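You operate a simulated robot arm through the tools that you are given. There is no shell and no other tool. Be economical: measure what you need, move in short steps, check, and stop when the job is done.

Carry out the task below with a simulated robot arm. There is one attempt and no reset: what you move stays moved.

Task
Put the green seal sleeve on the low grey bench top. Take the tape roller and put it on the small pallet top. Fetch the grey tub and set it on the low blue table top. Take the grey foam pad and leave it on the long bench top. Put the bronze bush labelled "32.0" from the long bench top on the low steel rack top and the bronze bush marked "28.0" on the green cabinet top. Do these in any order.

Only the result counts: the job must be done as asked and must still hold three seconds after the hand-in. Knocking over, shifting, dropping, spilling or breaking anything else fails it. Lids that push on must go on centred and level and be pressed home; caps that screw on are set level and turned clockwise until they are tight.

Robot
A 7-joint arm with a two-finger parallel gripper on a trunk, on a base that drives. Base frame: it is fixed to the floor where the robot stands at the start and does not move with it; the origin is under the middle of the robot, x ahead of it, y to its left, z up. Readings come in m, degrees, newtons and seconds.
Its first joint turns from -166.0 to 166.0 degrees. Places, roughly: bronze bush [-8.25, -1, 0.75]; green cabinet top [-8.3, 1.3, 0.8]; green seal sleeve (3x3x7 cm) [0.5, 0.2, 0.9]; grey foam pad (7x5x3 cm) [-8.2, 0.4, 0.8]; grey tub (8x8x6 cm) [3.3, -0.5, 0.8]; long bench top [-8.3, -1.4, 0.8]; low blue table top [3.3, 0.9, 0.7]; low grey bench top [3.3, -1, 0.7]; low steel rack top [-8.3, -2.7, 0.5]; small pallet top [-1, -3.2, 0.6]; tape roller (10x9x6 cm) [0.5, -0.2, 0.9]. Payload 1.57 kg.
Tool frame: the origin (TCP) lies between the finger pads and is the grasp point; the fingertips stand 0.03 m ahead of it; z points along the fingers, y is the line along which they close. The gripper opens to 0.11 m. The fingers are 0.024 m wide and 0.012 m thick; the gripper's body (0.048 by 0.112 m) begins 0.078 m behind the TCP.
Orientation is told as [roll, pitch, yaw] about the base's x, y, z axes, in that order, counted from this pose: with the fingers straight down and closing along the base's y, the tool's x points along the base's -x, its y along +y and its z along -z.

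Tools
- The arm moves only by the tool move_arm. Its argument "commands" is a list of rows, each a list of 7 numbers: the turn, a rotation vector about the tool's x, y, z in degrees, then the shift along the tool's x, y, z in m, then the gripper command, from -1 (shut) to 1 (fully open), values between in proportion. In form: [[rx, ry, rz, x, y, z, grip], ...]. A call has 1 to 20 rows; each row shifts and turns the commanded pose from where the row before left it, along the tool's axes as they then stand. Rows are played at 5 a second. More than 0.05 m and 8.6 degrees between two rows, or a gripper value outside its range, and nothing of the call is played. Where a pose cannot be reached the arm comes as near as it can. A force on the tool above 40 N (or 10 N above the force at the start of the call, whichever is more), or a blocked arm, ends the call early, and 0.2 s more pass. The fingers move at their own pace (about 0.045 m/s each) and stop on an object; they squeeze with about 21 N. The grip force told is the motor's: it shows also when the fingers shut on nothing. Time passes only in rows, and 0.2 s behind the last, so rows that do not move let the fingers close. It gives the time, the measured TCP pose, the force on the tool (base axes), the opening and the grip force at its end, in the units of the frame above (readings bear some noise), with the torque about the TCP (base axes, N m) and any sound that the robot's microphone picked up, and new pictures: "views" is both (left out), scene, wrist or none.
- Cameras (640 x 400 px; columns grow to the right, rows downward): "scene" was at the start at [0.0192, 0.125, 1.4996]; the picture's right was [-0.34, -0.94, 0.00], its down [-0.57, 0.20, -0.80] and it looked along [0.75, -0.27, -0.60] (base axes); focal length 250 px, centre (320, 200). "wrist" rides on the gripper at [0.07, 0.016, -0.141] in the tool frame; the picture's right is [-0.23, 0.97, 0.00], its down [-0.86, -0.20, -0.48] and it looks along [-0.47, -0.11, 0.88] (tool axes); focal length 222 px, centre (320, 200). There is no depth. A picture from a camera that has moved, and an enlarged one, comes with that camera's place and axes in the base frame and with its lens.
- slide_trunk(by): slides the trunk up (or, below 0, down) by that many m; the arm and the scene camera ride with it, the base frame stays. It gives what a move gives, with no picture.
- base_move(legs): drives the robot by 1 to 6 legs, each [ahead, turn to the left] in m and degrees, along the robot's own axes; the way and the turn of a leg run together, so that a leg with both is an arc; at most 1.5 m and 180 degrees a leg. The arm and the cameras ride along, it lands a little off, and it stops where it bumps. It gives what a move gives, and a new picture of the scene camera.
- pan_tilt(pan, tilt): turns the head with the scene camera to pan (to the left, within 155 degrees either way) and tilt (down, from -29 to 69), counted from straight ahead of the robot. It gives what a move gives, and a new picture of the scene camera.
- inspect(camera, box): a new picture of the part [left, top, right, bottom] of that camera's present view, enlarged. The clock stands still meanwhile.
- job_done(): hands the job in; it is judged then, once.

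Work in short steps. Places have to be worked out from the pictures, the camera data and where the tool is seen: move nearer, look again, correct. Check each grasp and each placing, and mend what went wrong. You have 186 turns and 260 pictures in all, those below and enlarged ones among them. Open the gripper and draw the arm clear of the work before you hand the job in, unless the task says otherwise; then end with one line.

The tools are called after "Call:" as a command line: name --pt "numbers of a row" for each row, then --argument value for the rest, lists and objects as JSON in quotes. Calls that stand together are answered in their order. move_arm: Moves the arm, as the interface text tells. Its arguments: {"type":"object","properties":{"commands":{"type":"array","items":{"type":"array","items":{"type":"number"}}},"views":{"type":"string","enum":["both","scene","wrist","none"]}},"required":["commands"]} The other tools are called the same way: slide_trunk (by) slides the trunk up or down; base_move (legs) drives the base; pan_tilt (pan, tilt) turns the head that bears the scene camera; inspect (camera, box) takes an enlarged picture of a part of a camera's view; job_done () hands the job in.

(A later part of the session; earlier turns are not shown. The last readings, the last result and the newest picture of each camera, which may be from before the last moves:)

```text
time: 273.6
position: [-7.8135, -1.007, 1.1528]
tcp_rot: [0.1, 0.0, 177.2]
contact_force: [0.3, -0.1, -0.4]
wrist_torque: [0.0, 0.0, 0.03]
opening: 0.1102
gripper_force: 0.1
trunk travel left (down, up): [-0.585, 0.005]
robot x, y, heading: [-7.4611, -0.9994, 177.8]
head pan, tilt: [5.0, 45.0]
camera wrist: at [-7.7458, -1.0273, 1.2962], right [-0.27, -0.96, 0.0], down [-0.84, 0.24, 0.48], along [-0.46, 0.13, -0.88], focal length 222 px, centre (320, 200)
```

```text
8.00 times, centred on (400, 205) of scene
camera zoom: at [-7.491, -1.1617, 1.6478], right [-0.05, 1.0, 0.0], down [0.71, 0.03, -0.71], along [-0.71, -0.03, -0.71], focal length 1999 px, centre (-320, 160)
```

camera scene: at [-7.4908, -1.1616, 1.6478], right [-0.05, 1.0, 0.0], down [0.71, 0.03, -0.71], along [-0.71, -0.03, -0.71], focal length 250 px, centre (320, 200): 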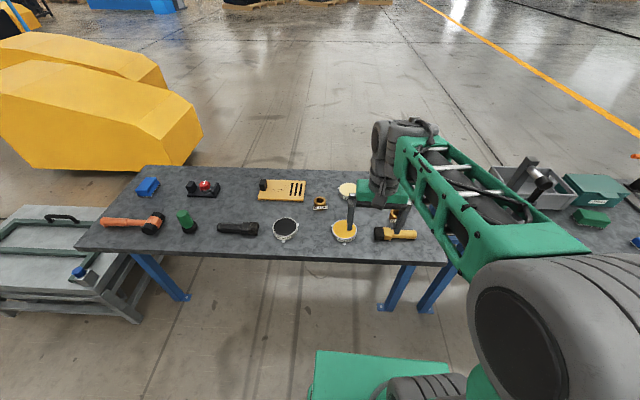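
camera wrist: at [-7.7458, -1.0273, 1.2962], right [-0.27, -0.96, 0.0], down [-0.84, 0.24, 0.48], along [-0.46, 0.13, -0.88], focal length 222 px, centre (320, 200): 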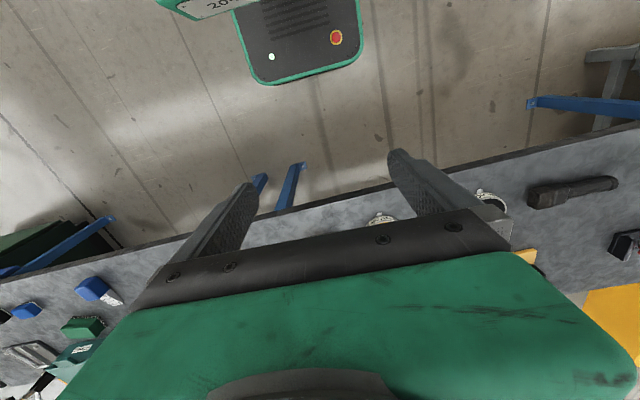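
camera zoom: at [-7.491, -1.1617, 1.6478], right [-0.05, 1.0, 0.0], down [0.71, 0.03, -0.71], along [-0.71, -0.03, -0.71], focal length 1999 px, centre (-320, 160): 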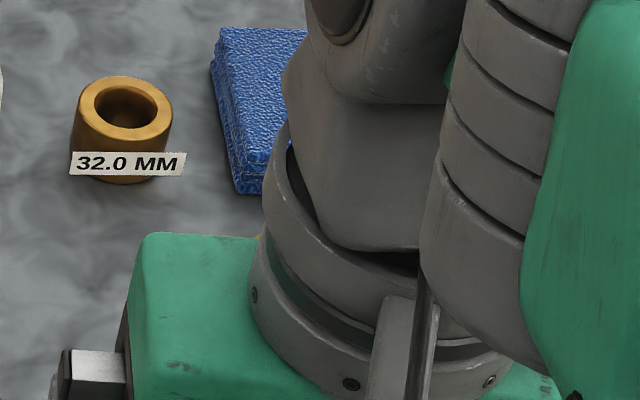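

Three bushes: 28.0 MM at about (-8.31, -1.20), 32.0 MM at about (-8.42, -0.87), and a distractor 30.x. I lower the trunk back, move closer, and look with the wrist camera over the 28.0.

Call:
slide_trunk --by -0.12

Call:
base_move --legs '[[0.22, 0]]'

Call:
move_arm --pt "0 0 0 -0.03 0.035 0 1" --pt "0 0 0 -0.03 0.035 0 1" --pt "0 0 0 -0.03 0.035 0 1" --pt "0 0 0 -0.03 0.035 0 1" --pt "0 0 0 -0.035 0.035 0 1" --pt "0 0 0 -0.035 0.02 0 1" --pt "0 0 0 0 0 0 1" --views "both"

```text
time: 275.1
position: [-7.8147, -1.0071, 1.0338]
tcp_rot: [-0.1, 0.0, 177.3]
contact_force: [-0.7, 0.3, 0.4]
wrist_torque: [-0.02, -0.03, -0.02]
opening: 0.1102
gripper_force: 0.1
trunk travel left (down, up): [-0.465, 0.125]
robot x, y, heading: [-7.4594, -0.9991, 177.4]
head pan, tilt: [5.0, 45.0]
```

```text
time: 276.8
position: [-8.0378, -0.999, 1.0346]
tcp_rot: [0.1, 0.0, 177.2]
contact_force: [-0.2, 0.4, 0.2]
wrist_torque: [-0.02, 0.02, 0.02]
opening: 0.1099
gripper_force: 0.1
trunk travel left (down, up): [-0.465, 0.125]
robot x, y, heading: [-7.6841, -0.9924, 177.9]
head pan, tilt: [5.0, 45.0]
camera scene: at [-7.7144, -1.1528, 1.5278], right [-0.05, 1.0, 0.0], down [0.71, 0.03, -0.71], along [-0.71, -0.03, -0.71], focal length 250 px, centre (320, 200)
```

scene: 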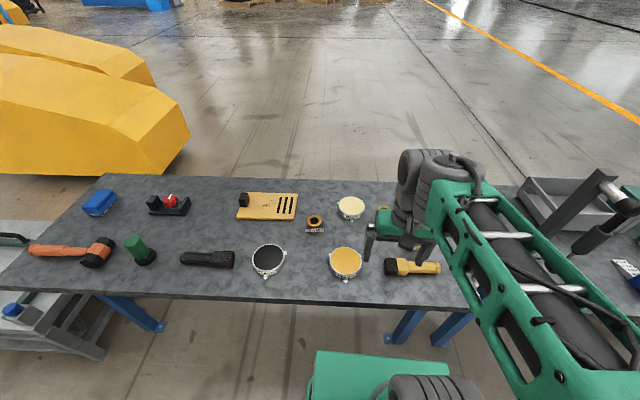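

```text
time: 278.4
position: [-8.2372, -1.184, 1.0333]
tcp_rot: [0.0, 0.0, 177.2]
contact_force: [0.8, 0.1, -0.3]
wrist_torque: [0.0, 0.0, 0.0]
opening: 0.1099
gripper_force: 0.0
trunk travel left (down, up): [-0.465, 0.125]
robot x, y, heading: [-7.6816, -0.9902, 177.5]
head pan, tilt: [5.0, 45.0]
camera scene: at [-7.7145, -1.153, 1.5278], right [-0.05, 1.0, 0.0], down [0.71, 0.03, -0.71], along [-0.71, -0.03, -0.71], focal length 250 px, centre (320, 200)
camera wrist: at [-8.1698, -1.2045, 1.1756], right [-0.28, -0.96, 0.0], down [-0.84, 0.24, 0.48], along [-0.46, 0.13, -0.88], focal length 222 px, centre (320, 200)
```

scene: 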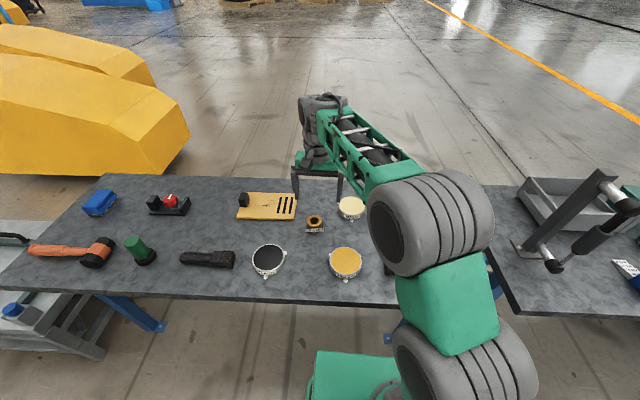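
wrist: 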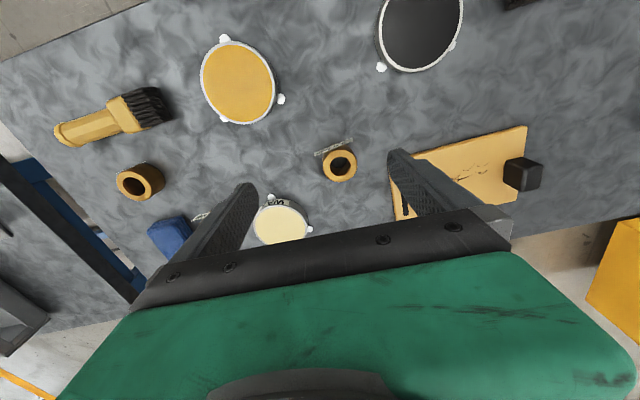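

The bush is near (-8.295, -1.20). I move over it and down to z≈0.95 for a more accurate fix.

Call:
move_arm --pt "0 0 0 -0.03 0.01 0 1" --pt "0 0 0 -0.027 0.009 0 1" --pt "0 0 0 0 0 0.04 1" --pt "0 0 0 0 0 0.04 1" --pt "0 0 0 0 0 0 1" --views "wrist"

Call:
inspect --camera "scene" --box '[270, 170, 370, 250]'

```text
time: 279.6
position: [-8.2941, -1.1998, 0.9545]
tcp_rot: [0.1, 0.0, 177.0]
contact_force: [0.4, 0.5, 0.0]
wrist_torque: [0.03, 0.01, 0.0]
opening: 0.11
gripper_force: 0.0
trunk travel left (down, up): [-0.465, 0.125]
robot x, y, heading: [-7.6846, -0.9891, 177.7]
head pan, tilt: [5.0, 45.0]
camera wrist: at [-8.226, -1.2201, 1.0961], right [-0.28, -0.96, 0.0], down [-0.84, 0.24, 0.48], along [-0.46, 0.13, -0.88], focal length 222 px, centre (320, 200)
```

wrist: 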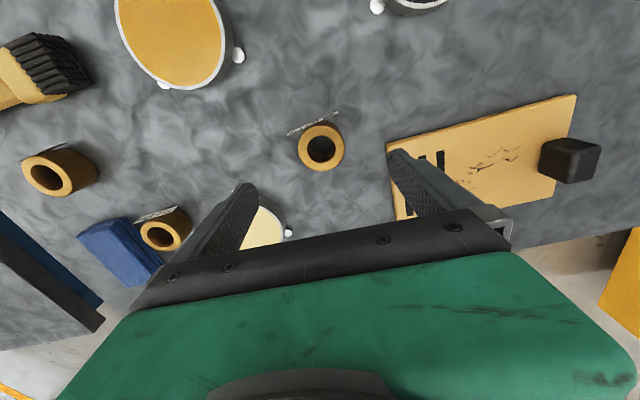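

```text
5.00 times, centred on (320, 210) of scene
camera zoom: at [-7.7145, -1.153, 1.5278], right [-0.05, 1.0, 0.0], down [0.71, 0.03, -0.71], along [-0.71, -0.03, -0.71], focal length 1250 px, centre (320, 150)
```

zoom: 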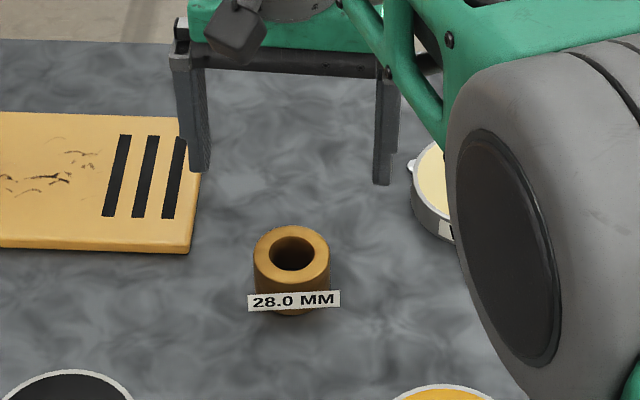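

Depth from size change: bush top at z≈0.82, centre (-8.299, -1.200), directly under the TCP. I descend to z≈0.825 watching for contact.

Call:
move_arm --pt "0 0 0 -0.004 0 0.04 1" --pt "0 0 0 0 0 0.04 1" --pt "0 0 0 0 0 0.03 1" --pt "0 0 0 0 0 0.02 1" --pt "0 0 0 0 0 0 1" --views "wrist"

Call:
inspect --camera "scene" --box '[270, 170, 370, 250]'

```text
time: 281.0
position: [-8.2968, -1.199, 0.8302]
tcp_rot: [0.1, -0.5, 177.0]
contact_force: [12.6, 3.0, 17.3]
wrist_torque: [1.09, -0.61, -0.79]
opening: 0.1101
gripper_force: 0.0
trunk travel left (down, up): [-0.465, 0.125]
robot x, y, heading: [-7.6855, -0.9891, 177.7]
head pan, tilt: [5.0, 45.0]
stopped in row 5: the force on the tool passed its limit (the readings are from after the stop); the commanded pose is now the measured one
camera wrist: at [-8.2297, -1.2197, 0.972], right [-0.28, -0.96, 0.0], down [-0.84, 0.25, 0.48], along [-0.47, 0.13, -0.87], focal length 222 px, centre (320, 200)
```

wrist: 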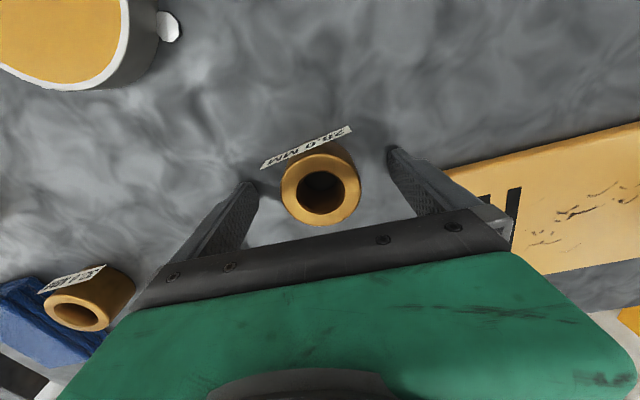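

```text
5.00 times, centred on (320, 210) of scene
camera zoom: at [-7.7105, -1.1521, 1.5278], right [-0.05, 1.0, 0.0], down [0.7, 0.03, -0.71], along [-0.71, -0.03, -0.71], focal length 1250 px, centre (320, 150)
```

zoom: 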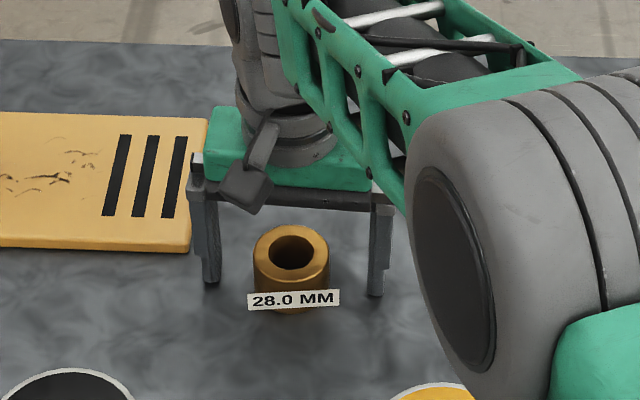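

A fingertip touched the bench, so the bench is at z≈0.80. I raise 4 mm and close on the bush.

Call:
move_arm --pt "0 0 0 0 0 -0.005 1" --pt "0 0 0 0 0 0 1" --pt "0 0 0 0 0 0 -1" --pt "0 0 0 0 0 0 -1" --pt "0 0 0 0 0 0 -1" --pt "0 0 0 0 0 0 -1" --pt "0 0 0 0 0 0 -1" --pt "0 0 0 0 0 0 -1" --views "none"

```text
time: 282.8
position: [-8.301, -1.201, 0.8333]
tcp_rot: [0.0, -0.4, 177.1]
contact_force: [-0.6, -1.5, -0.6]
wrist_torque: [0.09, 0.02, 0.0]
opening: 0.0549
gripper_force: 21.3
trunk travel left (down, up): [-0.465, 0.125]
robot x, y, heading: [-7.6841, -0.9914, 177.9]
head pan, tilt: [5.0, 45.0]
```

Call:
move_arm --pt "0 0 0 0 0 -0.03 -1" --pt "0 0 0 0 0 -0.045 -1" --pt "0 0 0 0 0 -0.045 -1" --pt "0 0 0 0 0 -0.045 -1" --pt "0 0 0 0 0 -0.045 -1" --pt "0 0 0 0.045 0 0 -1" --pt "0 0 0 0.045 0 0 -1" --pt "0 0 0 0.045 -0.02 0 -1" --pt "0 0 0 0.04 -0.025 0 -1" --pt "0 0 0 0.02 -0.045 0 -1" --pt "0 0 0 0 0 0 -1" --views "both"

```text
time: 285.2
position: [-8.0991, -1.1188, 1.0398]
tcp_rot: [0.2, -0.5, 177.0]
contact_force: [1.1, 0.4, -2.3]
wrist_torque: [0.0, 0.02, 0.0]
opening: 0.0551
gripper_force: 20.8
trunk travel left (down, up): [-0.465, 0.125]
robot x, y, heading: [-7.6851, -0.9913, 177.7]
head pan, tilt: [5.0, 45.0]
camera scene: at [-7.7142, -1.1525, 1.5278], right [-0.05, 1.0, 0.0], down [0.71, 0.03, -0.71], along [-0.71, -0.03, -0.71], focal length 250 px, centre (320, 200)
camera wrist: at [-8.0302, -1.1388, 1.1823], right [-0.28, -0.96, 0.0], down [-0.84, 0.24, 0.48], along [-0.47, 0.13, -0.88], focal length 222 px, centre (320, 200)
```

scene: 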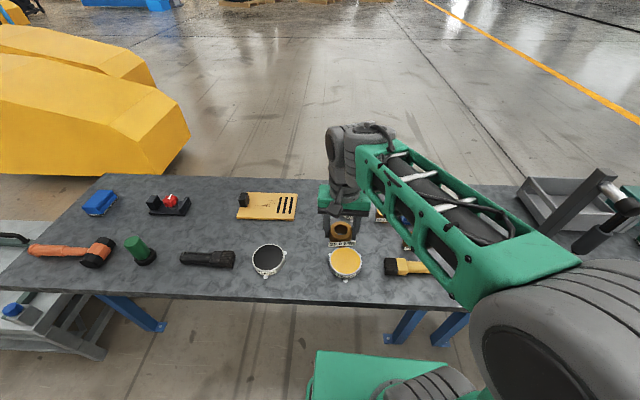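
wrist: 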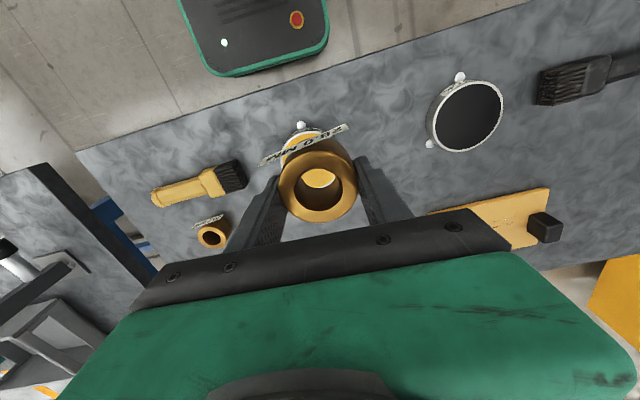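

The 28.0 bush is held. I back off, drive up the aisle and face the green cabinet near y≈1.25.

Call:
base_move --legs '[[-0.2, 0], [0, -88], [1.2, 0], [1.05, 0], [0, 88]]'

Call:
pan_tilt --pan 5 --tilt 42

```text
time: 304.9
position: [-7.8798, 1.1223, 1.04]
tcp_rot: [0.0, -0.3, 176.9]
contact_force: [-0.2, 0.6, -3.4]
wrist_torque: [0.01, 0.01, 0.02]
opening: 0.0546
gripper_force: 20.9
trunk travel left (down, up): [-0.465, 0.125]
robot x, y, heading: [-7.4615, 1.2478, 177.5]
head pan, tilt: [5.0, 45.0]
camera scene: at [-7.4946, 1.0864, 1.5278], right [-0.04, 1.0, 0.0], down [0.71, 0.03, -0.71], along [-0.71, -0.03, -0.71], focal length 250 px, centre (320, 200)
```

scene: 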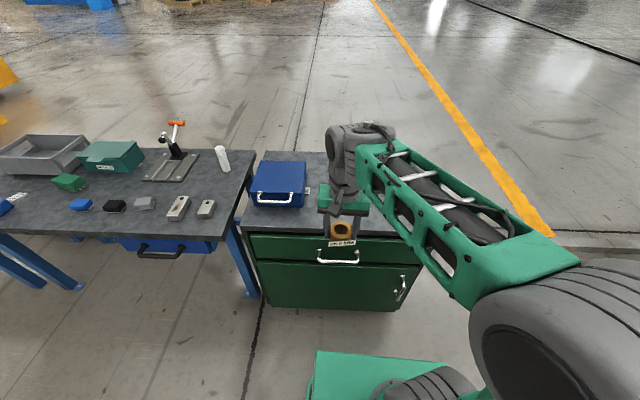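

```text
time: 305.6
position: [-7.8796, 1.1222, 1.0398]
tcp_rot: [0.1, -0.3, 176.9]
contact_force: [-0.1, 1.2, -2.8]
wrist_torque: [0.02, 0.0, -0.01]
opening: 0.0547
gripper_force: 20.4
trunk travel left (down, up): [-0.465, 0.125]
robot x, y, heading: [-7.4631, 1.2479, 177.5]
head pan, tilt: [5.0, 42.0]
camera scene: at [-7.4969, 1.0864, 1.5321], right [-0.04, 1.0, 0.0], down [0.67, 0.03, -0.74], along [-0.74, -0.03, -0.67], focal length 250 px, centre (320, 200)
```

scene: 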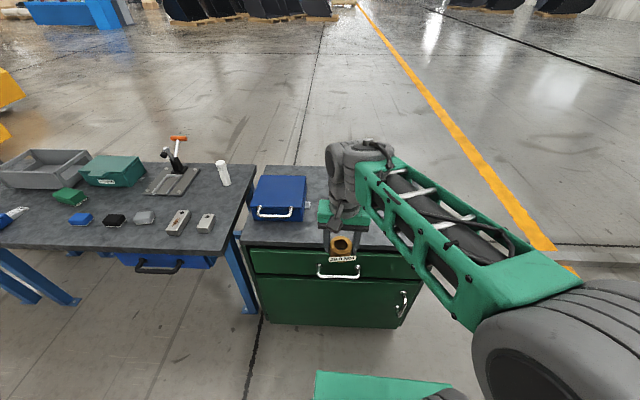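

The cabinet top spans about x -8.05 to -8.57, with a blue box at left (y<1.03). I move forward a bit and look at the free spot with the arm over it.

Call:
base_move --legs '[[0.13, 0]]'

Call:
move_arm --pt "0 0 0 -0.04 -0.02 0 -1" --pt "0 0 0 -0.04 -0.025 0 -1" --pt "0 0 0 -0.04 -0.025 0 -1" --pt "0 0 0 -0.04 -0.025 0 -1" --pt "0 0 0 -0.035 0 0 -1" --pt "0 0 0 0 0 0 -1" --views "both"

```text
time: 306.9
position: [-8.0103, 1.1283, 1.0403]
tcp_rot: [0.2, -0.3, 176.8]
contact_force: [0.4, 0.0, -3.4]
wrist_torque: [0.01, 0.0, -0.05]
opening: 0.055
gripper_force: 20.8
trunk travel left (down, up): [-0.465, 0.125]
robot x, y, heading: [-7.593, 1.2531, 177.5]
head pan, tilt: [5.0, 42.0]
camera scene: at [-7.6278, 1.0922, 1.5321], right [-0.04, 1.0, 0.0], down [0.67, 0.03, -0.74], along [-0.74, -0.03, -0.67], focal length 250 px, centre (320, 200)
```

scene: 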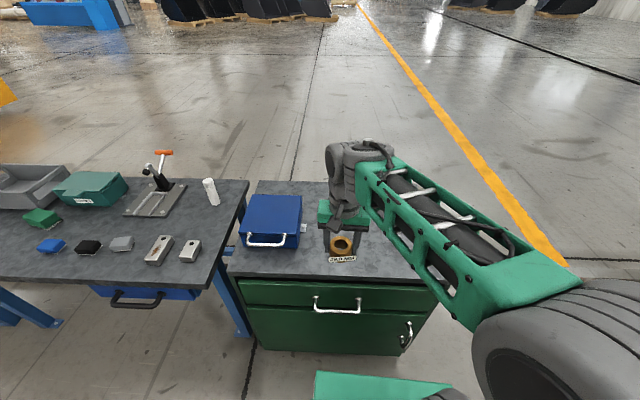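

```text
time: 308.3
position: [-8.2006, 1.2332, 1.0416]
tcp_rot: [0.0, -0.3, 176.9]
contact_force: [-0.2, 0.2, -4.1]
wrist_torque: [0.01, -0.01, 0.01]
opening: 0.0549
gripper_force: 21.3
trunk travel left (down, up): [-0.465, 0.125]
robot x, y, heading: [-7.5937, 1.2574, 177.5]
head pan, tilt: [5.0, 42.0]
camera scene: at [-7.6277, 1.0921, 1.5321], right [-0.04, 1.0, 0.0], down [0.67, 0.03, -0.74], along [-0.74, -0.03, -0.67], focal length 250 px, centre (320, 200)
camera wrist: at [-8.1311, 1.2131, 1.183], right [-0.28, -0.96, 0.0], down [-0.84, 0.25, 0.48], along [-0.46, 0.13, -0.88], focal length 222 px, centre (320, 200)
```

scene: 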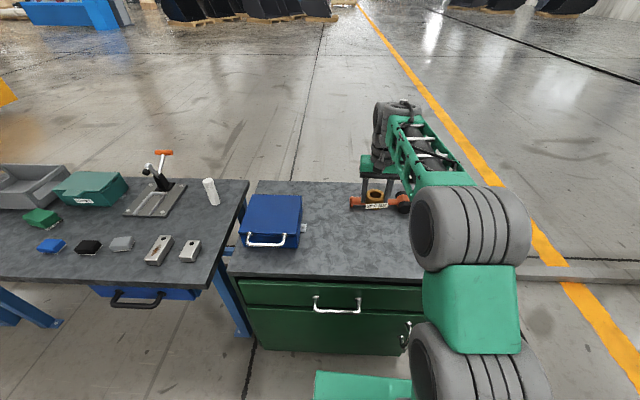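
wrist: 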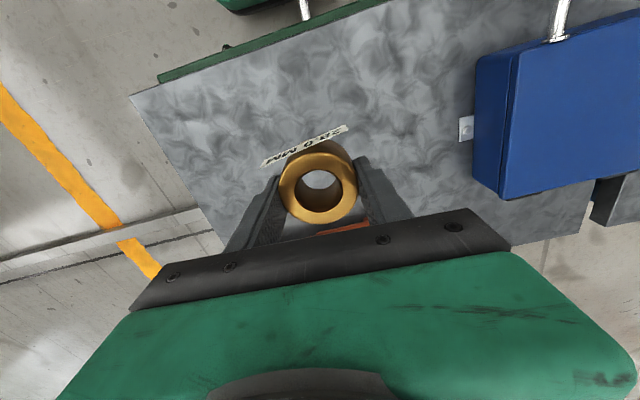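

The spot at (-8.2, 1.23) is clear; an orange-handled tool lies further back at x≈-8.4. I lower.

Call:
move_arm --pt "0 0 0 0 0 0.045 -1" --pt "0 0 0 0 0 0.045 -1" --pt "0 0 0 0 0 0.045 -1" --pt "0 0 0 0 0 0.03 -1" --pt "0 0 0 0 0 0.01 -1" --pt "0 0 0 0 0 0.005 -1" --pt "0 0 0 0 0 0.005 -1" --pt "0 0 0 0 0 0.005 -1" --pt "0 0 0 0 0 0.004 -1" --pt "0 0 0 0 0 0 -1" --views "wrist"

```text
time: 310.5
position: [-8.2, 1.2317, 0.8462]
tcp_rot: [0.1, -0.2, 176.8]
contact_force: [0.3, -0.3, -3.2]
wrist_torque: [0.01, 0.03, 0.03]
opening: 0.0547
gripper_force: 20.8
trunk travel left (down, up): [-0.465, 0.125]
robot x, y, heading: [-7.5953, 1.2555, 177.5]
head pan, tilt: [5.0, 42.0]
camera wrist: at [-8.1317, 1.2127, 0.989], right [-0.28, -0.96, 0.0], down [-0.84, 0.25, 0.48], along [-0.46, 0.13, -0.88], focal length 222 px, centre (320, 200)
```

wrist: 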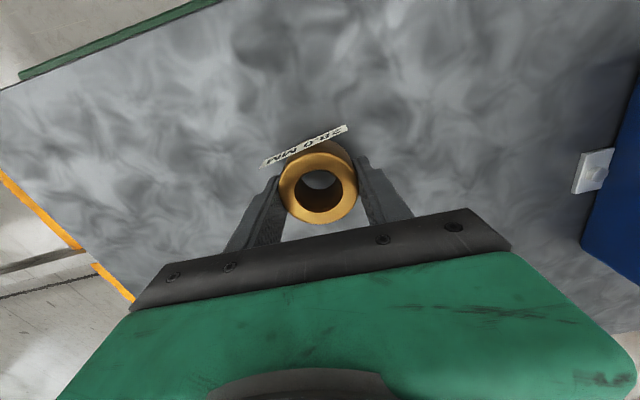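

Call:
move_arm --pt "0 0 0 0 0 0.004 -1" --pt "0 0 0 0 0 0.004 -1" --pt "0 0 0 0 0 0.004 -1" --pt "0 0 0 0 0 0.003 -1" --pt "0 0 0 0 0 0.003 -1" --pt "0 0 0 0 0 0 -1" --views "none"

```text
time: 311.9
position: [-8.2013, 1.233, 0.8326]
tcp_rot: [0.2, -0.6, 176.8]
contact_force: [3.1, 0.1, 17.5]
wrist_torque: [0.32, -0.1, -0.22]
opening: 0.055
gripper_force: 21.2
trunk travel left (down, up): [-0.465, 0.125]
robot x, y, heading: [-7.5974, 1.2529, 177.6]
head pan, tilt: [5.0, 42.0]
```

Contact at TCP z 0.833. I ease up 2 mm, open, rise and check.

Call:
move_arm --pt "0 0 0 0 0 -0.002 -1" --pt "0 0 0 0 0 0 0.6" --pt "0 0 0 0 0 0 0.6" --pt "0 0 0 0 0 0 0.6" --pt "0 0 0 0 0 -0.03 0.6" --pt "0 0 0 0 0 -0.045 1" --pt "0 0 0 0 0 -0.045 1" --pt "0 0 0 0 0 -0.045 1" --pt "0 0 0 0 0 -0.045 1" --pt "0 0 0 0.045 0 0 1" --pt "0 0 0 0.045 0 0 1" --pt "0 0 0 0.045 0 0 1" --pt "0 0 0 0.045 0 0 1" --pt "0 0 0 0 0 0 1" --views "both"

```text
time: 314.9
position: [-8.02, 1.2229, 1.0421]
tcp_rot: [0.1, -0.3, 176.8]
contact_force: [0.2, 0.5, -0.2]
wrist_torque: [-0.02, -0.01, 0.04]
opening: 0.1098
gripper_force: 0.1
trunk travel left (down, up): [-0.465, 0.125]
robot x, y, heading: [-7.5943, 1.2558, 177.4]
head pan, tilt: [5.0, 42.0]
camera scene: at [-7.6269, 1.0923, 1.5321], right [-0.04, 1.0, 0.0], down [0.67, 0.03, -0.74], along [-0.74, -0.03, -0.67], focal length 250 px, centre (320, 200)
camera wrist: at [-7.9507, 1.2032, 1.1827], right [-0.28, -0.96, 0.0], down [-0.84, 0.25, 0.48], along [-0.46, 0.13, -0.88], focal length 222 px, centre (320, 200)
```

scene: 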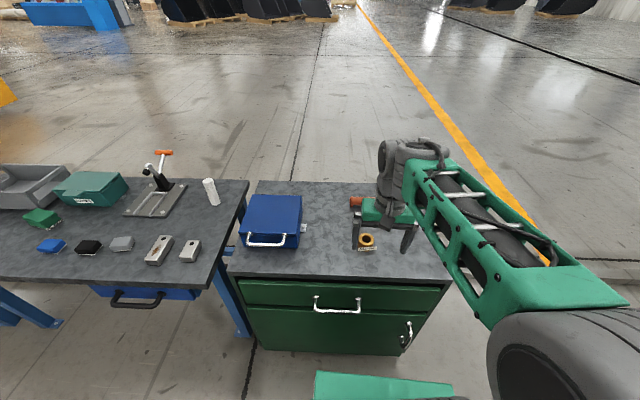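
wrist: 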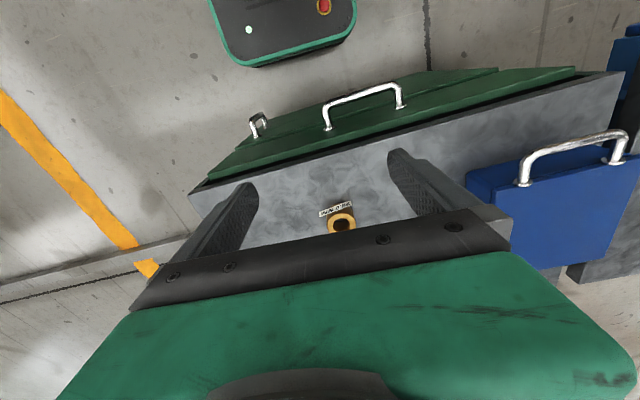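

The 28.0 bush stands on the cabinet. The grey pad is around (-8.16, 0.35). I zoom in and drive there.

Call:
inspect --camera "scene" --box '[20, 200, 220, 290]'

Call:
base_move --legs '[[-0.1, 0], [0, 92], [0.9, 0], [0, -91]]'

```text
3.20 times, centred on (120, 245) of scene
camera zoom: at [-7.6269, 1.0923, 1.5321], right [-0.04, 1.0, 0.0], down [0.67, 0.03, -0.74], along [-0.74, -0.03, -0.67], focal length 800 px, centre (960, 56)
```

zoom: 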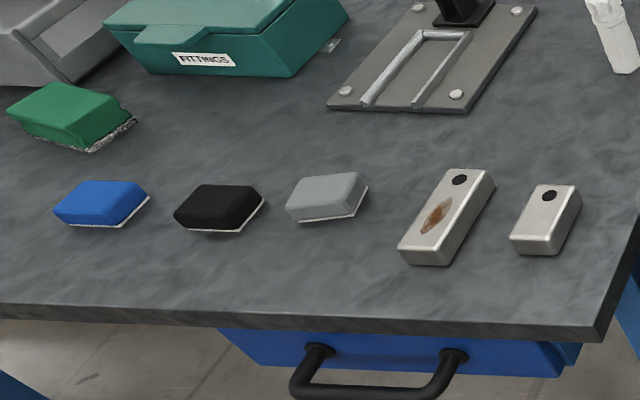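

```text
time: 328.1
position: [-7.9477, 0.318, 1.0408]
tcp_rot: [0.1, -0.4, 176.5]
contact_force: [-0.6, 0.7, 0.2]
wrist_torque: [-0.01, 0.01, -0.02]
opening: 0.1099
gripper_force: 0.0
trunk travel left (down, up): [-0.465, 0.125]
robot x, y, heading: [-7.5199, 0.3435, 177.0]
head pan, tilt: [5.0, 42.0]
camera scene: at [-7.5551, 0.1832, 1.5321], right [-0.04, 1.0, 0.0], down [0.67, 0.02, -0.74], along [-0.74, -0.03, -0.67], focal length 250 px, centre (320, 200)
```

scene: 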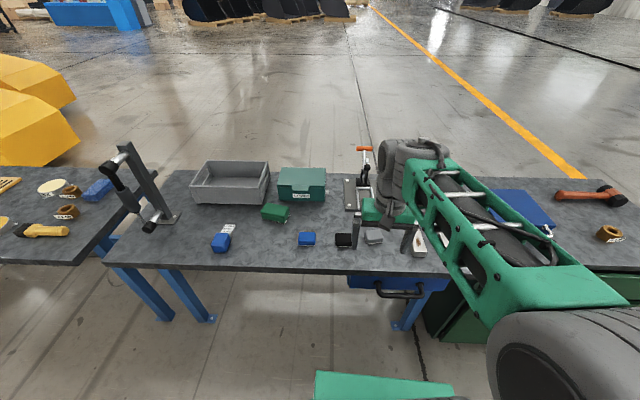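

The grey pad is next to the black one, around (-8.15, 0.35). I move over it and look with the wrist camera.

Call:
move_arm --pt "0 0 0 -0.045 -0.01 0 1" --pt "0 0 0 -0.045 -0.01 0 1" --pt "0 0 0 -0.045 -0.01 0 1" --pt "0 0 0 -0.045 -0.01 0.02 1" --pt "0 0 0 0 0 0.04 1" --pt "0 0 0 0 0 0 1" --views "wrist"

Call:
inspect --camera "wrist" --box '[220, 80, 420, 220]'

```text
refused: row 4 steps farther than a row can; nothing moved
```

```text
2.86 times, centred on (320, 150) of wrist
camera zoom: at [-7.8787, 0.296, 1.1827], right [-0.29, -0.96, 0.0], down [-0.84, 0.25, 0.48], along [-0.46, 0.14, -0.88], focal length 635 px, centre (320, 343)
```

zoom: 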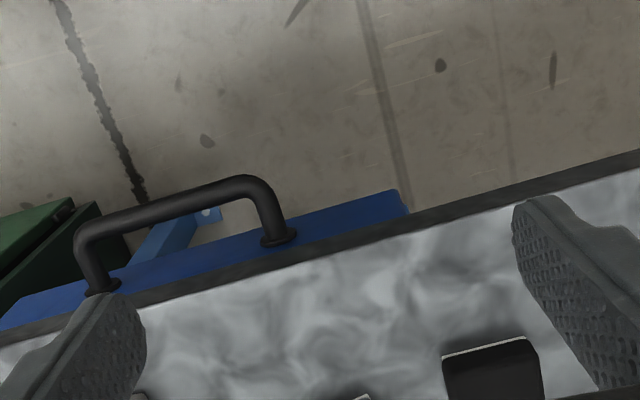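

One row was too long; I resend with smaller rows.

Call:
move_arm --pt "0 0 0 -0.045 -0.01 0 1" --pt "0 0 0 -0.045 -0.01 0 1" --pt "0 0 0 -0.045 -0.01 0 1" --pt "0 0 0 -0.045 -0.01 0 1" --pt "0 0 0 0 0 0.045 1" --pt "0 0 0 0 0 0 1" --views "wrist"

Call:
inspect --camera "wrist" --box '[220, 80, 420, 220]'

```text
time: 329.5
position: [-8.1261, 0.3679, 0.9962]
tcp_rot: [0.1, -0.4, 176.5]
contact_force: [-0.4, 0.6, 0.0]
wrist_torque: [-0.01, 0.01, 0.02]
opening: 0.11
gripper_force: 0.1
trunk travel left (down, up): [-0.465, 0.125]
robot x, y, heading: [-7.5211, 0.3455, 177.2]
head pan, tilt: [5.0, 42.0]
camera wrist: at [-8.056, 0.347, 1.1382], right [-0.29, -0.96, 0.0], down [-0.84, 0.25, 0.48], along [-0.46, 0.14, -0.88], focal length 222 px, centre (320, 200)
```

wrist: 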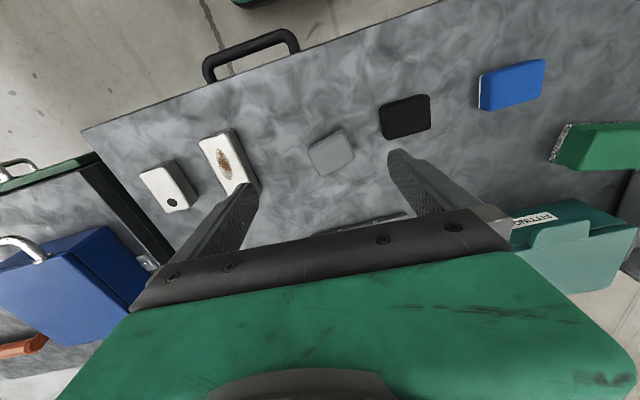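

```text
2.86 times, centred on (320, 150) of wrist
camera zoom: at [-8.056, 0.347, 1.1382], right [-0.29, -0.96, 0.0], down [-0.84, 0.25, 0.48], along [-0.46, 0.14, -0.88], focal length 635 px, centre (320, 343)
```

zoom: 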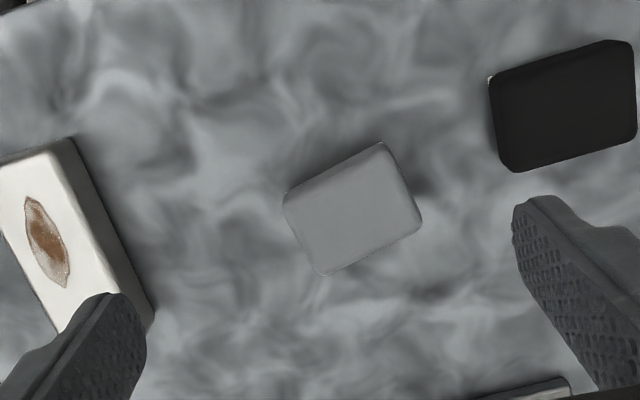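

The grey pad is centred at about (-8.151, 0.359), rotated ~11°, long side along y. I will grip its short side: turn the gripper 76° clockwise and narrow the opening, then recheck.

Call:
move_arm --pt "0 0 0 -0.0244 0.0105 0 0.6" --pt "0 0 8.42 0 0 0 0.6" --pt "0 0 8.42 0 0 0 0.6" --pt "0 0 8.42 0 0 0 0.6" --pt "0 0 8.42 0 0 0 0.6" --pt "0 0 8.42 0 0 0 0.6" --pt "0 0 8.42 0 0 0 0.6" --pt "0 0 8.42 0 0 0 0.6" --pt "0 0 8.42 0 0 0 0.6" --pt "0 0 8.42 0 0 0 0.6" --pt "0 0 0 0 0 0.04 0.6" --pt "0 0 0 0 0 0 0.6" --views "both"

```text
time: 332.1
position: [-8.1499, 0.3584, 0.9573]
tcp_rot: [0.2, 0.0, 100.7]
contact_force: [0.7, -0.4, 0.6]
wrist_torque: [0.01, 0.01, 0.0]
opening: 0.088
gripper_force: 0.1
trunk travel left (down, up): [-0.465, 0.125]
robot x, y, heading: [-7.5197, 0.3432, 177.0]
head pan, tilt: [5.0, 42.0]
camera scene: at [-7.5554, 0.1831, 1.5321], right [-0.04, 1.0, 0.0], down [0.67, 0.02, -0.74], along [-0.74, -0.03, -0.67], focal length 250 px, centre (320, 200)
camera wrist: at [-8.1542, 0.2871, 1.099], right [-1.0, 0.04, 0.01], down [0.04, 0.88, 0.48], along [0.02, 0.48, -0.88], focal length 222 px, centre (320, 200)
```

scene: 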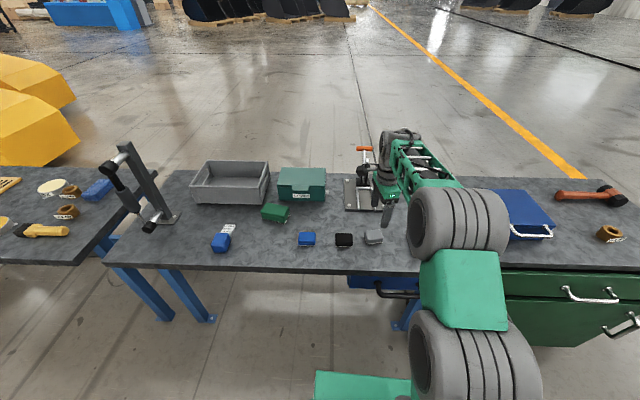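
wrist: 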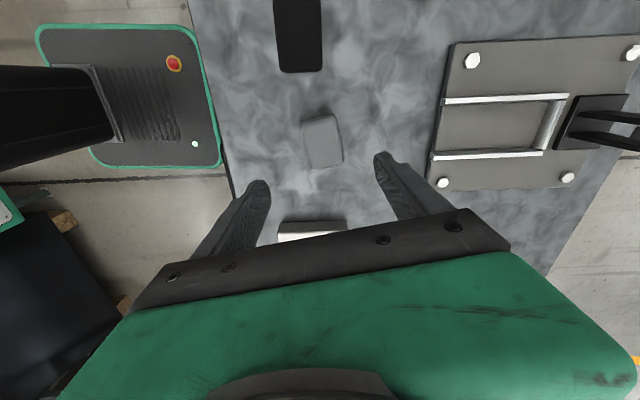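

Consistent: the pad top is at z≈0.82 and centred under the TCP. I descend to z≈0.834 and close.

Call:
move_arm --pt "0 0 0 0 0.004 0.04 0.6" --pt "0 0 0 0 0 0.04 0.6" --pt "0 0 0 0 0 0.03 0.6" --pt "0 0 0 0 0 0.012 0.6" --pt "0 0 0 0 0 0 0.6" --pt "0 0 0 0 0 0 -1" --pt "0 0 0 0 0 0 -1" --pt "0 0 0 0 0 0 -1" --pt "0 0 0 0 0 0 -1" --pt "0 0 0 0 0 0 -1" --views "wrist"

```text
time: 334.3
position: [-8.1545, 0.3574, 0.8345]
tcp_rot: [0.3, 0.0, 100.7]
contact_force: [-1.0, 0.0, -0.6]
wrist_torque: [-0.02, 0.0, 0.0]
opening: 0.045
gripper_force: 20.7
trunk travel left (down, up): [-0.465, 0.125]
robot x, y, heading: [-7.521, 0.3453, 177.1]
head pan, tilt: [5.0, 42.0]
camera wrist: at [-8.1582, 0.2856, 0.977], right [-1.0, 0.04, 0.01], down [0.04, 0.88, 0.48], along [0.01, 0.48, -0.88], focal length 222 px, centre (320, 200)
```

wrist: 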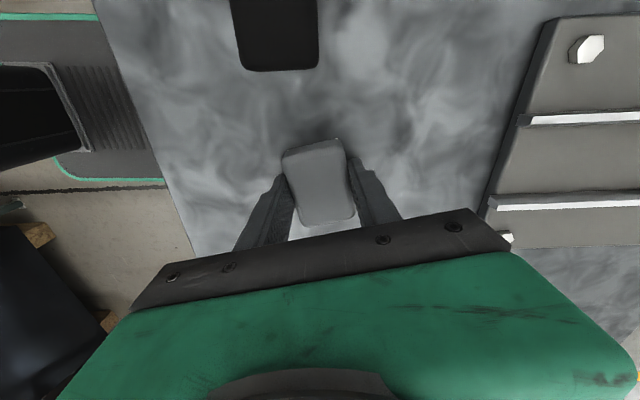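

Gripped (0.045 m). I lift, retract, and check.

Call:
move_arm --pt "0 0 0 0 0 -0.03 -1" --pt "0 0 0 0 0 -0.045 -1" --pt "0 0 0 0 0 -0.045 -1" --pt "0 0 0 0 0 -0.045 -1" --pt "0 0 0 0 0 -0.045 -1" --pt "0 0 0 0 -0.045 0 -1" --pt "0 0 0 0 -0.045 0 -1" --pt "0 0 0 0 -0.045 0 -1" --pt "0 0 0 0 -0.045 0 -1" --pt "0 0 0 0 0 0 -1" --views "wrist"

Call:
base_move --legs '[[0, 93], [1.45, 0], [0, -92], [0.1, 0]]'

```text
time: 336.5
position: [-7.9765, 0.3908, 1.0444]
tcp_rot: [0.4, 0.0, 100.6]
contact_force: [-0.9, -0.5, 0.5]
wrist_torque: [0.05, 0.0, 0.0]
opening: 0.0446
gripper_force: 21.2
trunk travel left (down, up): [-0.465, 0.125]
robot x, y, heading: [-7.5171, 0.3416, 177.1]
head pan, tilt: [5.0, 42.0]
camera wrist: at [-7.9796, 0.3196, 1.1867], right [-1.0, 0.04, 0.01], down [0.04, 0.88, 0.48], along [0.01, 0.48, -0.88], focal length 222 px, centre (320, 200)
```

wrist: 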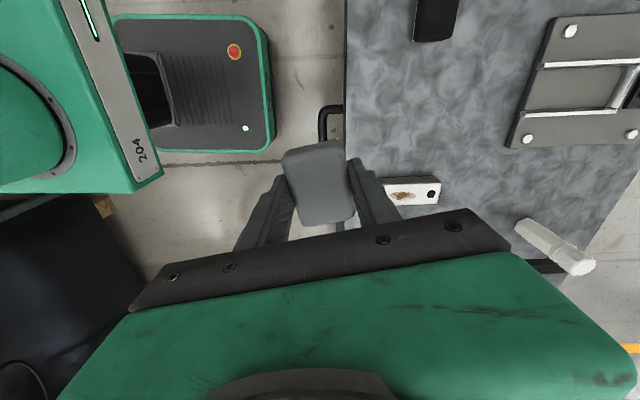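

```text
time: 352.4
position: [-8.035, -1.0759, 1.0445]
tcp_rot: [0.4, 0.0, 103.1]
contact_force: [-0.1, -0.3, 0.1]
wrist_torque: [0.0, 0.01, -0.02]
opening: 0.0448
gripper_force: 20.9
trunk travel left (down, up): [-0.465, 0.125]
robot x, y, heading: [-7.5746, -1.1051, 179.4]
head pan, tilt: [5.0, 42.0]
camera scene: at [-7.6041, -1.266, 1.5321], right [-0.08, 1.0, 0.0], down [0.67, 0.05, -0.74], along [-0.74, -0.06, -0.67], focal length 250 px, centre (320, 200)
```

scene: 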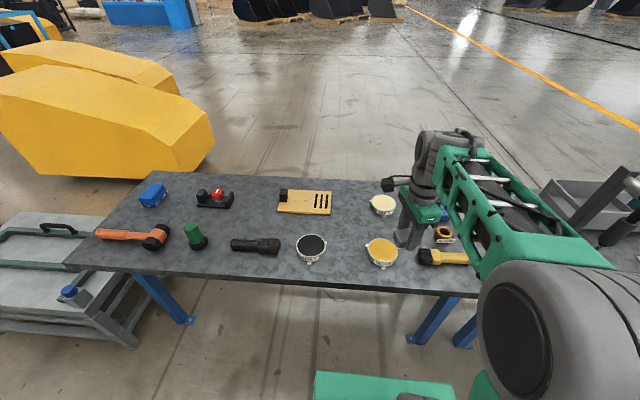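

The vacated spot near (-8.285, -1.205) is free. I move the pad over it and lower partway.

Call:
move_arm --pt "0 0 0 0.011 0.045 0 -1" --pt "0 0 0 0.011 0.045 0 -1" --pt "0 0 0 0.011 0.045 0 -1" --pt "0 0 0 0.011 0.045 0 -1" --pt "0 0 0 0.012 0.046 0 -1" --pt "0 0 0 0.013 0.047 0 -1" --pt "0 0 0 0 0 0.045 -1" --pt "0 0 0 0 0 0.045 -1" --pt "0 0 0 0 0 0.04 -1" --pt "0 0 0 0 0 0 -1" --views "both"

```text
time: 354.6
position: [-8.2791, -1.2053, 0.9125]
tcp_rot: [0.4, 0.0, 103.2]
contact_force: [0.3, 0.1, -0.1]
wrist_torque: [0.01, -0.02, 0.01]
opening: 0.0447
gripper_force: 20.7
out of reach, approached as far as the arm can: row 6
trunk travel left (down, up): [-0.465, 0.125]
robot x, y, heading: [-7.5774, -1.1015, 179.3]
head pan, tilt: [5.0, 42.0]
camera scene: at [-7.6039, -1.2662, 1.5321], right [-0.08, 1.0, 0.0], down [0.67, 0.05, -0.74], along [-0.74, -0.06, -0.67], focal length 250 px, centre (320, 200)
camera wrist: at [-8.2792, -1.2771, 1.0556], right [-1.0, 0.0, 0.01], down [0.0, 0.88, 0.48], along [-0.01, 0.48, -0.88], focal length 222 px, centre (320, 200)
```

scene: 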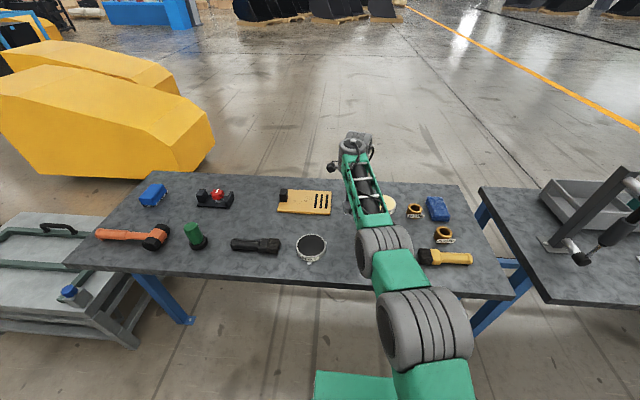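
wrist: 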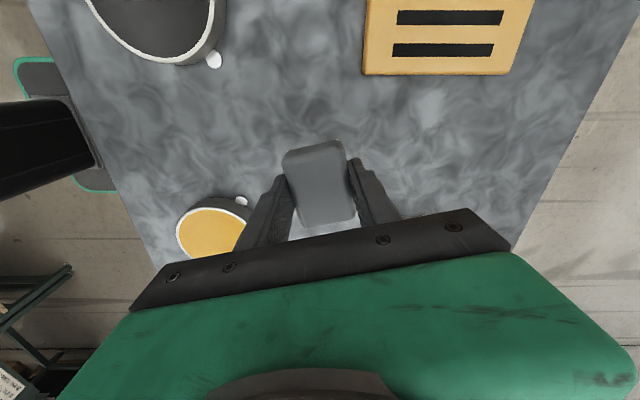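

Clear. I lower to contact (expected z≈0.83).

Call:
move_arm --pt "0 0 0 0 0 0.04 -1" --pt "0 0 0 0 0 0.02 -1" --pt "0 0 0 0 0 0.006 -1" --pt "0 0 0 0 0 0.004 -1" --pt "0 0 0 0 0 0.004 -1" --pt "0 0 0 0 0 0.003 -1" --pt "0 0 0 0 0 0.003 -1" --pt "0 0 0 0 0 0 -1" --views "none"

```text
time: 356.4
position: [-8.2792, -1.2051, 0.8357]
tcp_rot: [0.5, 0.0, 103.1]
contact_force: [0.4, 0.2, 0.5]
wrist_torque: [0.02, -0.01, 0.02]
opening: 0.0446
gripper_force: 21.4
trunk travel left (down, up): [-0.465, 0.125]
robot x, y, heading: [-7.5733, -1.1039, 179.6]
head pan, tilt: [5.0, 42.0]
```

Call:
move_arm --pt "0 0 0 0 0 0.002 -1" --pt "0 0 0 0 0 0.002 -1" --pt "0 0 0 0 0 0.002 -1" --pt "0 0 0 0 0 0.002 -1" --pt "0 0 0 0 0 0 -1" --views "wrist"

```text
time: 357.6
position: [-8.2796, -1.2049, 0.8312]
tcp_rot: [0.9, 0.0, 103.2]
contact_force: [-6.7, -1.1, 36.5]
wrist_torque: [0.09, -0.24, -0.02]
opening: 0.0451
gripper_force: 20.2
trunk travel left (down, up): [-0.465, 0.125]
robot x, y, heading: [-7.5783, -1.1062, 179.6]
head pan, tilt: [5.0, 42.0]
camera wrist: at [-8.2786, -1.2767, 0.9729], right [-1.0, 0.0, 0.01], down [0.01, 0.88, 0.48], along [-0.01, 0.48, -0.88], focal length 222 px, centre (320, 200)
```

wrist: 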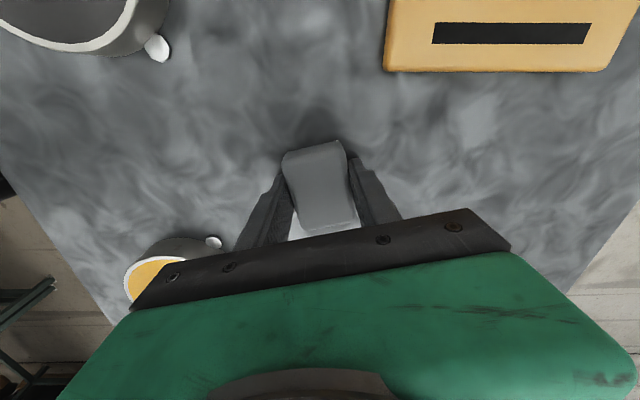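

Contact. I ease up, open to ~0.075 and rise.

Call:
move_arm --pt "0 0 0 0 0 -0.004 -1" --pt "0 0 0 0 0 0 0.35" --pt "0 0 0 0 0 0 0.35" --pt "0 0 0 0 0 0 0.35" --pt "0 0 0 0 0 -0.03 0.35" --pt "0 0 0 0 0 -0.045 0.35" --pt "0 0 0 0 0 -0.045 1" --pt "0 0 0 0 0 -0.045 1" --pt "0 0 0 0 0 -0.04 1" --pt "0 0 0 0 0 0 1" --views "both"

```text
time: 359.8
position: [-8.2788, -1.2038, 1.035]
tcp_rot: [0.3, 0.0, 103.2]
contact_force: [1.2, -0.1, 0.2]
wrist_torque: [0.04, 0.02, 0.01]
opening: 0.1101
gripper_force: 0.0
trunk travel left (down, up): [-0.465, 0.125]
robot x, y, heading: [-7.5809, -1.101, 179.5]
head pan, tilt: [5.0, 42.0]
camera scene: at [-7.6036, -1.266, 1.5321], right [-0.08, 1.0, 0.0], down [0.67, 0.05, -0.74], along [-0.74, -0.06, -0.67], focal length 250 px, centre (320, 200)
camera wrist: at [-8.2793, -1.2751, 1.177], right [-1.0, 0.0, 0.01], down [0.0, 0.88, 0.48], along [0.0, 0.48, -0.88], focal length 222 px, centre (320, 200)
```

scene: 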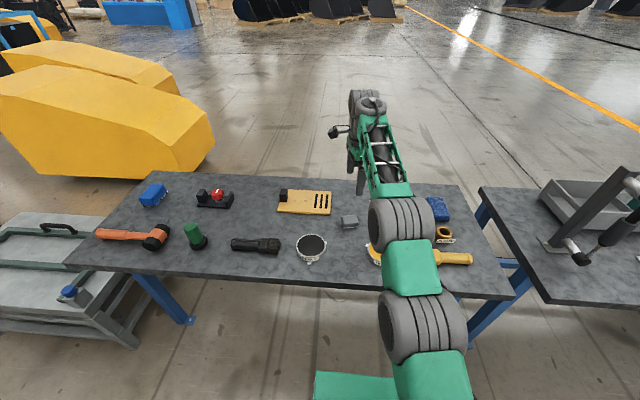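
wrist: 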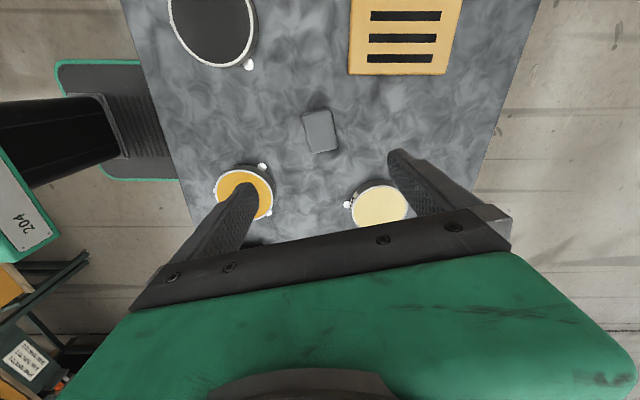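

The pad is down on the long bench. Now the 32.0 bush: I check the labels from here, retract and turn the gripper back.

Call:
inspect --camera "scene" --box '[380, 180, 480, 260]'

Call:
move_arm --pt "0 0 0 0 -0.045 0 1" --pt "0 0 0 0 -0.045 0 1" --pt "0 0 -8.4 0 -0.045 0 1" --pt "0 0 -8.4 0 -0.045 0 1" --pt "0 0 -8.4 0 -0.045 0 1" --pt "0 0 -8.4 0 0 0 1" --pt "0 0 -8.4 0 0 0 1" --pt "0 0 -8.4 0 0 0 1" --pt "0 0 -8.4 0 0 0 1" --pt "0 0 -8.4 0 0 0 1" --pt "0 0 -8.4 0 0 0 1" --pt "0 0 0 0 0 0 1" --views "scene"

Call:
base_move --legs '[[-0.08, 0], [0, -90], [0.2, 0], [0, 90], [0.22, 0]]'

```text
5.00 times, centred on (430, 220) of scene
camera zoom: at [-7.6036, -1.266, 1.5321], right [-0.08, 1.0, 0.0], down [0.67, 0.05, -0.74], along [-0.74, -0.06, -0.67], focal length 1250 px, centre (-230, 100)
```

zoom: 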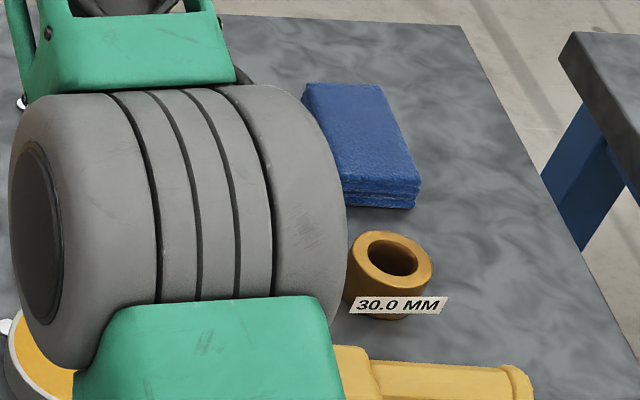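

```text
time: 362.4
position: [-8.0661, -1.1341, 1.0329]
tcp_rot: [0.1, -0.3, 178.8]
contact_force: [0.9, -0.7, 0.2]
wrist_torque: [0.01, 0.0, 0.01]
opening: 0.1098
gripper_force: 0.0
trunk travel left (down, up): [-0.465, 0.125]
robot x, y, heading: [-7.576, -1.1059, 179.6]
head pan, tilt: [5.0, 42.0]
camera scene: at [-7.6036, -1.2661, 1.5321], right [-0.08, 1.0, 0.0], down [0.67, 0.05, -0.74], along [-0.74, -0.06, -0.67], focal length 250 px, centre (320, 200)
```

scene: 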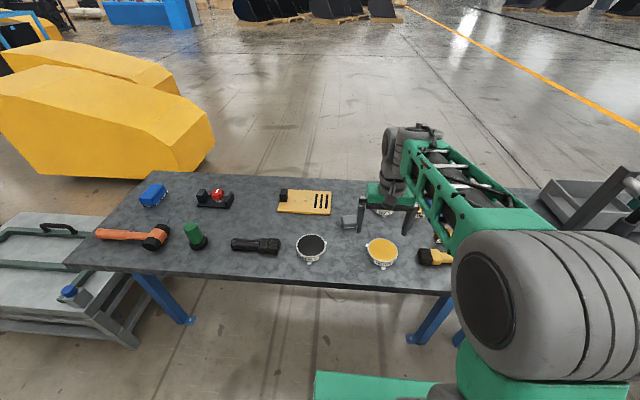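

```text
time: 373.6
position: [-8.2018, -0.9186, 1.0326]
tcp_rot: [0.1, -0.3, 177.3]
contact_force: [0.4, -0.9, -0.6]
wrist_torque: [-0.01, 0.03, -0.03]
opening: 0.1102
gripper_force: 0.1
trunk travel left (down, up): [-0.465, 0.125]
robot x, y, heading: [-7.7123, -0.898, 178.2]
head pan, tilt: [5.0, 42.0]
camera scene: at [-7.7432, -1.0599, 1.5321], right [-0.06, 1.0, 0.0], down [0.67, 0.04, -0.74], along [-0.74, -0.04, -0.67], focal length 250 px, centre (320, 200)
```

scene: 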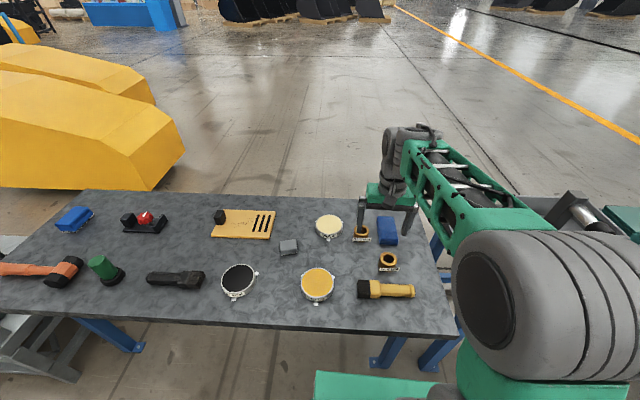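

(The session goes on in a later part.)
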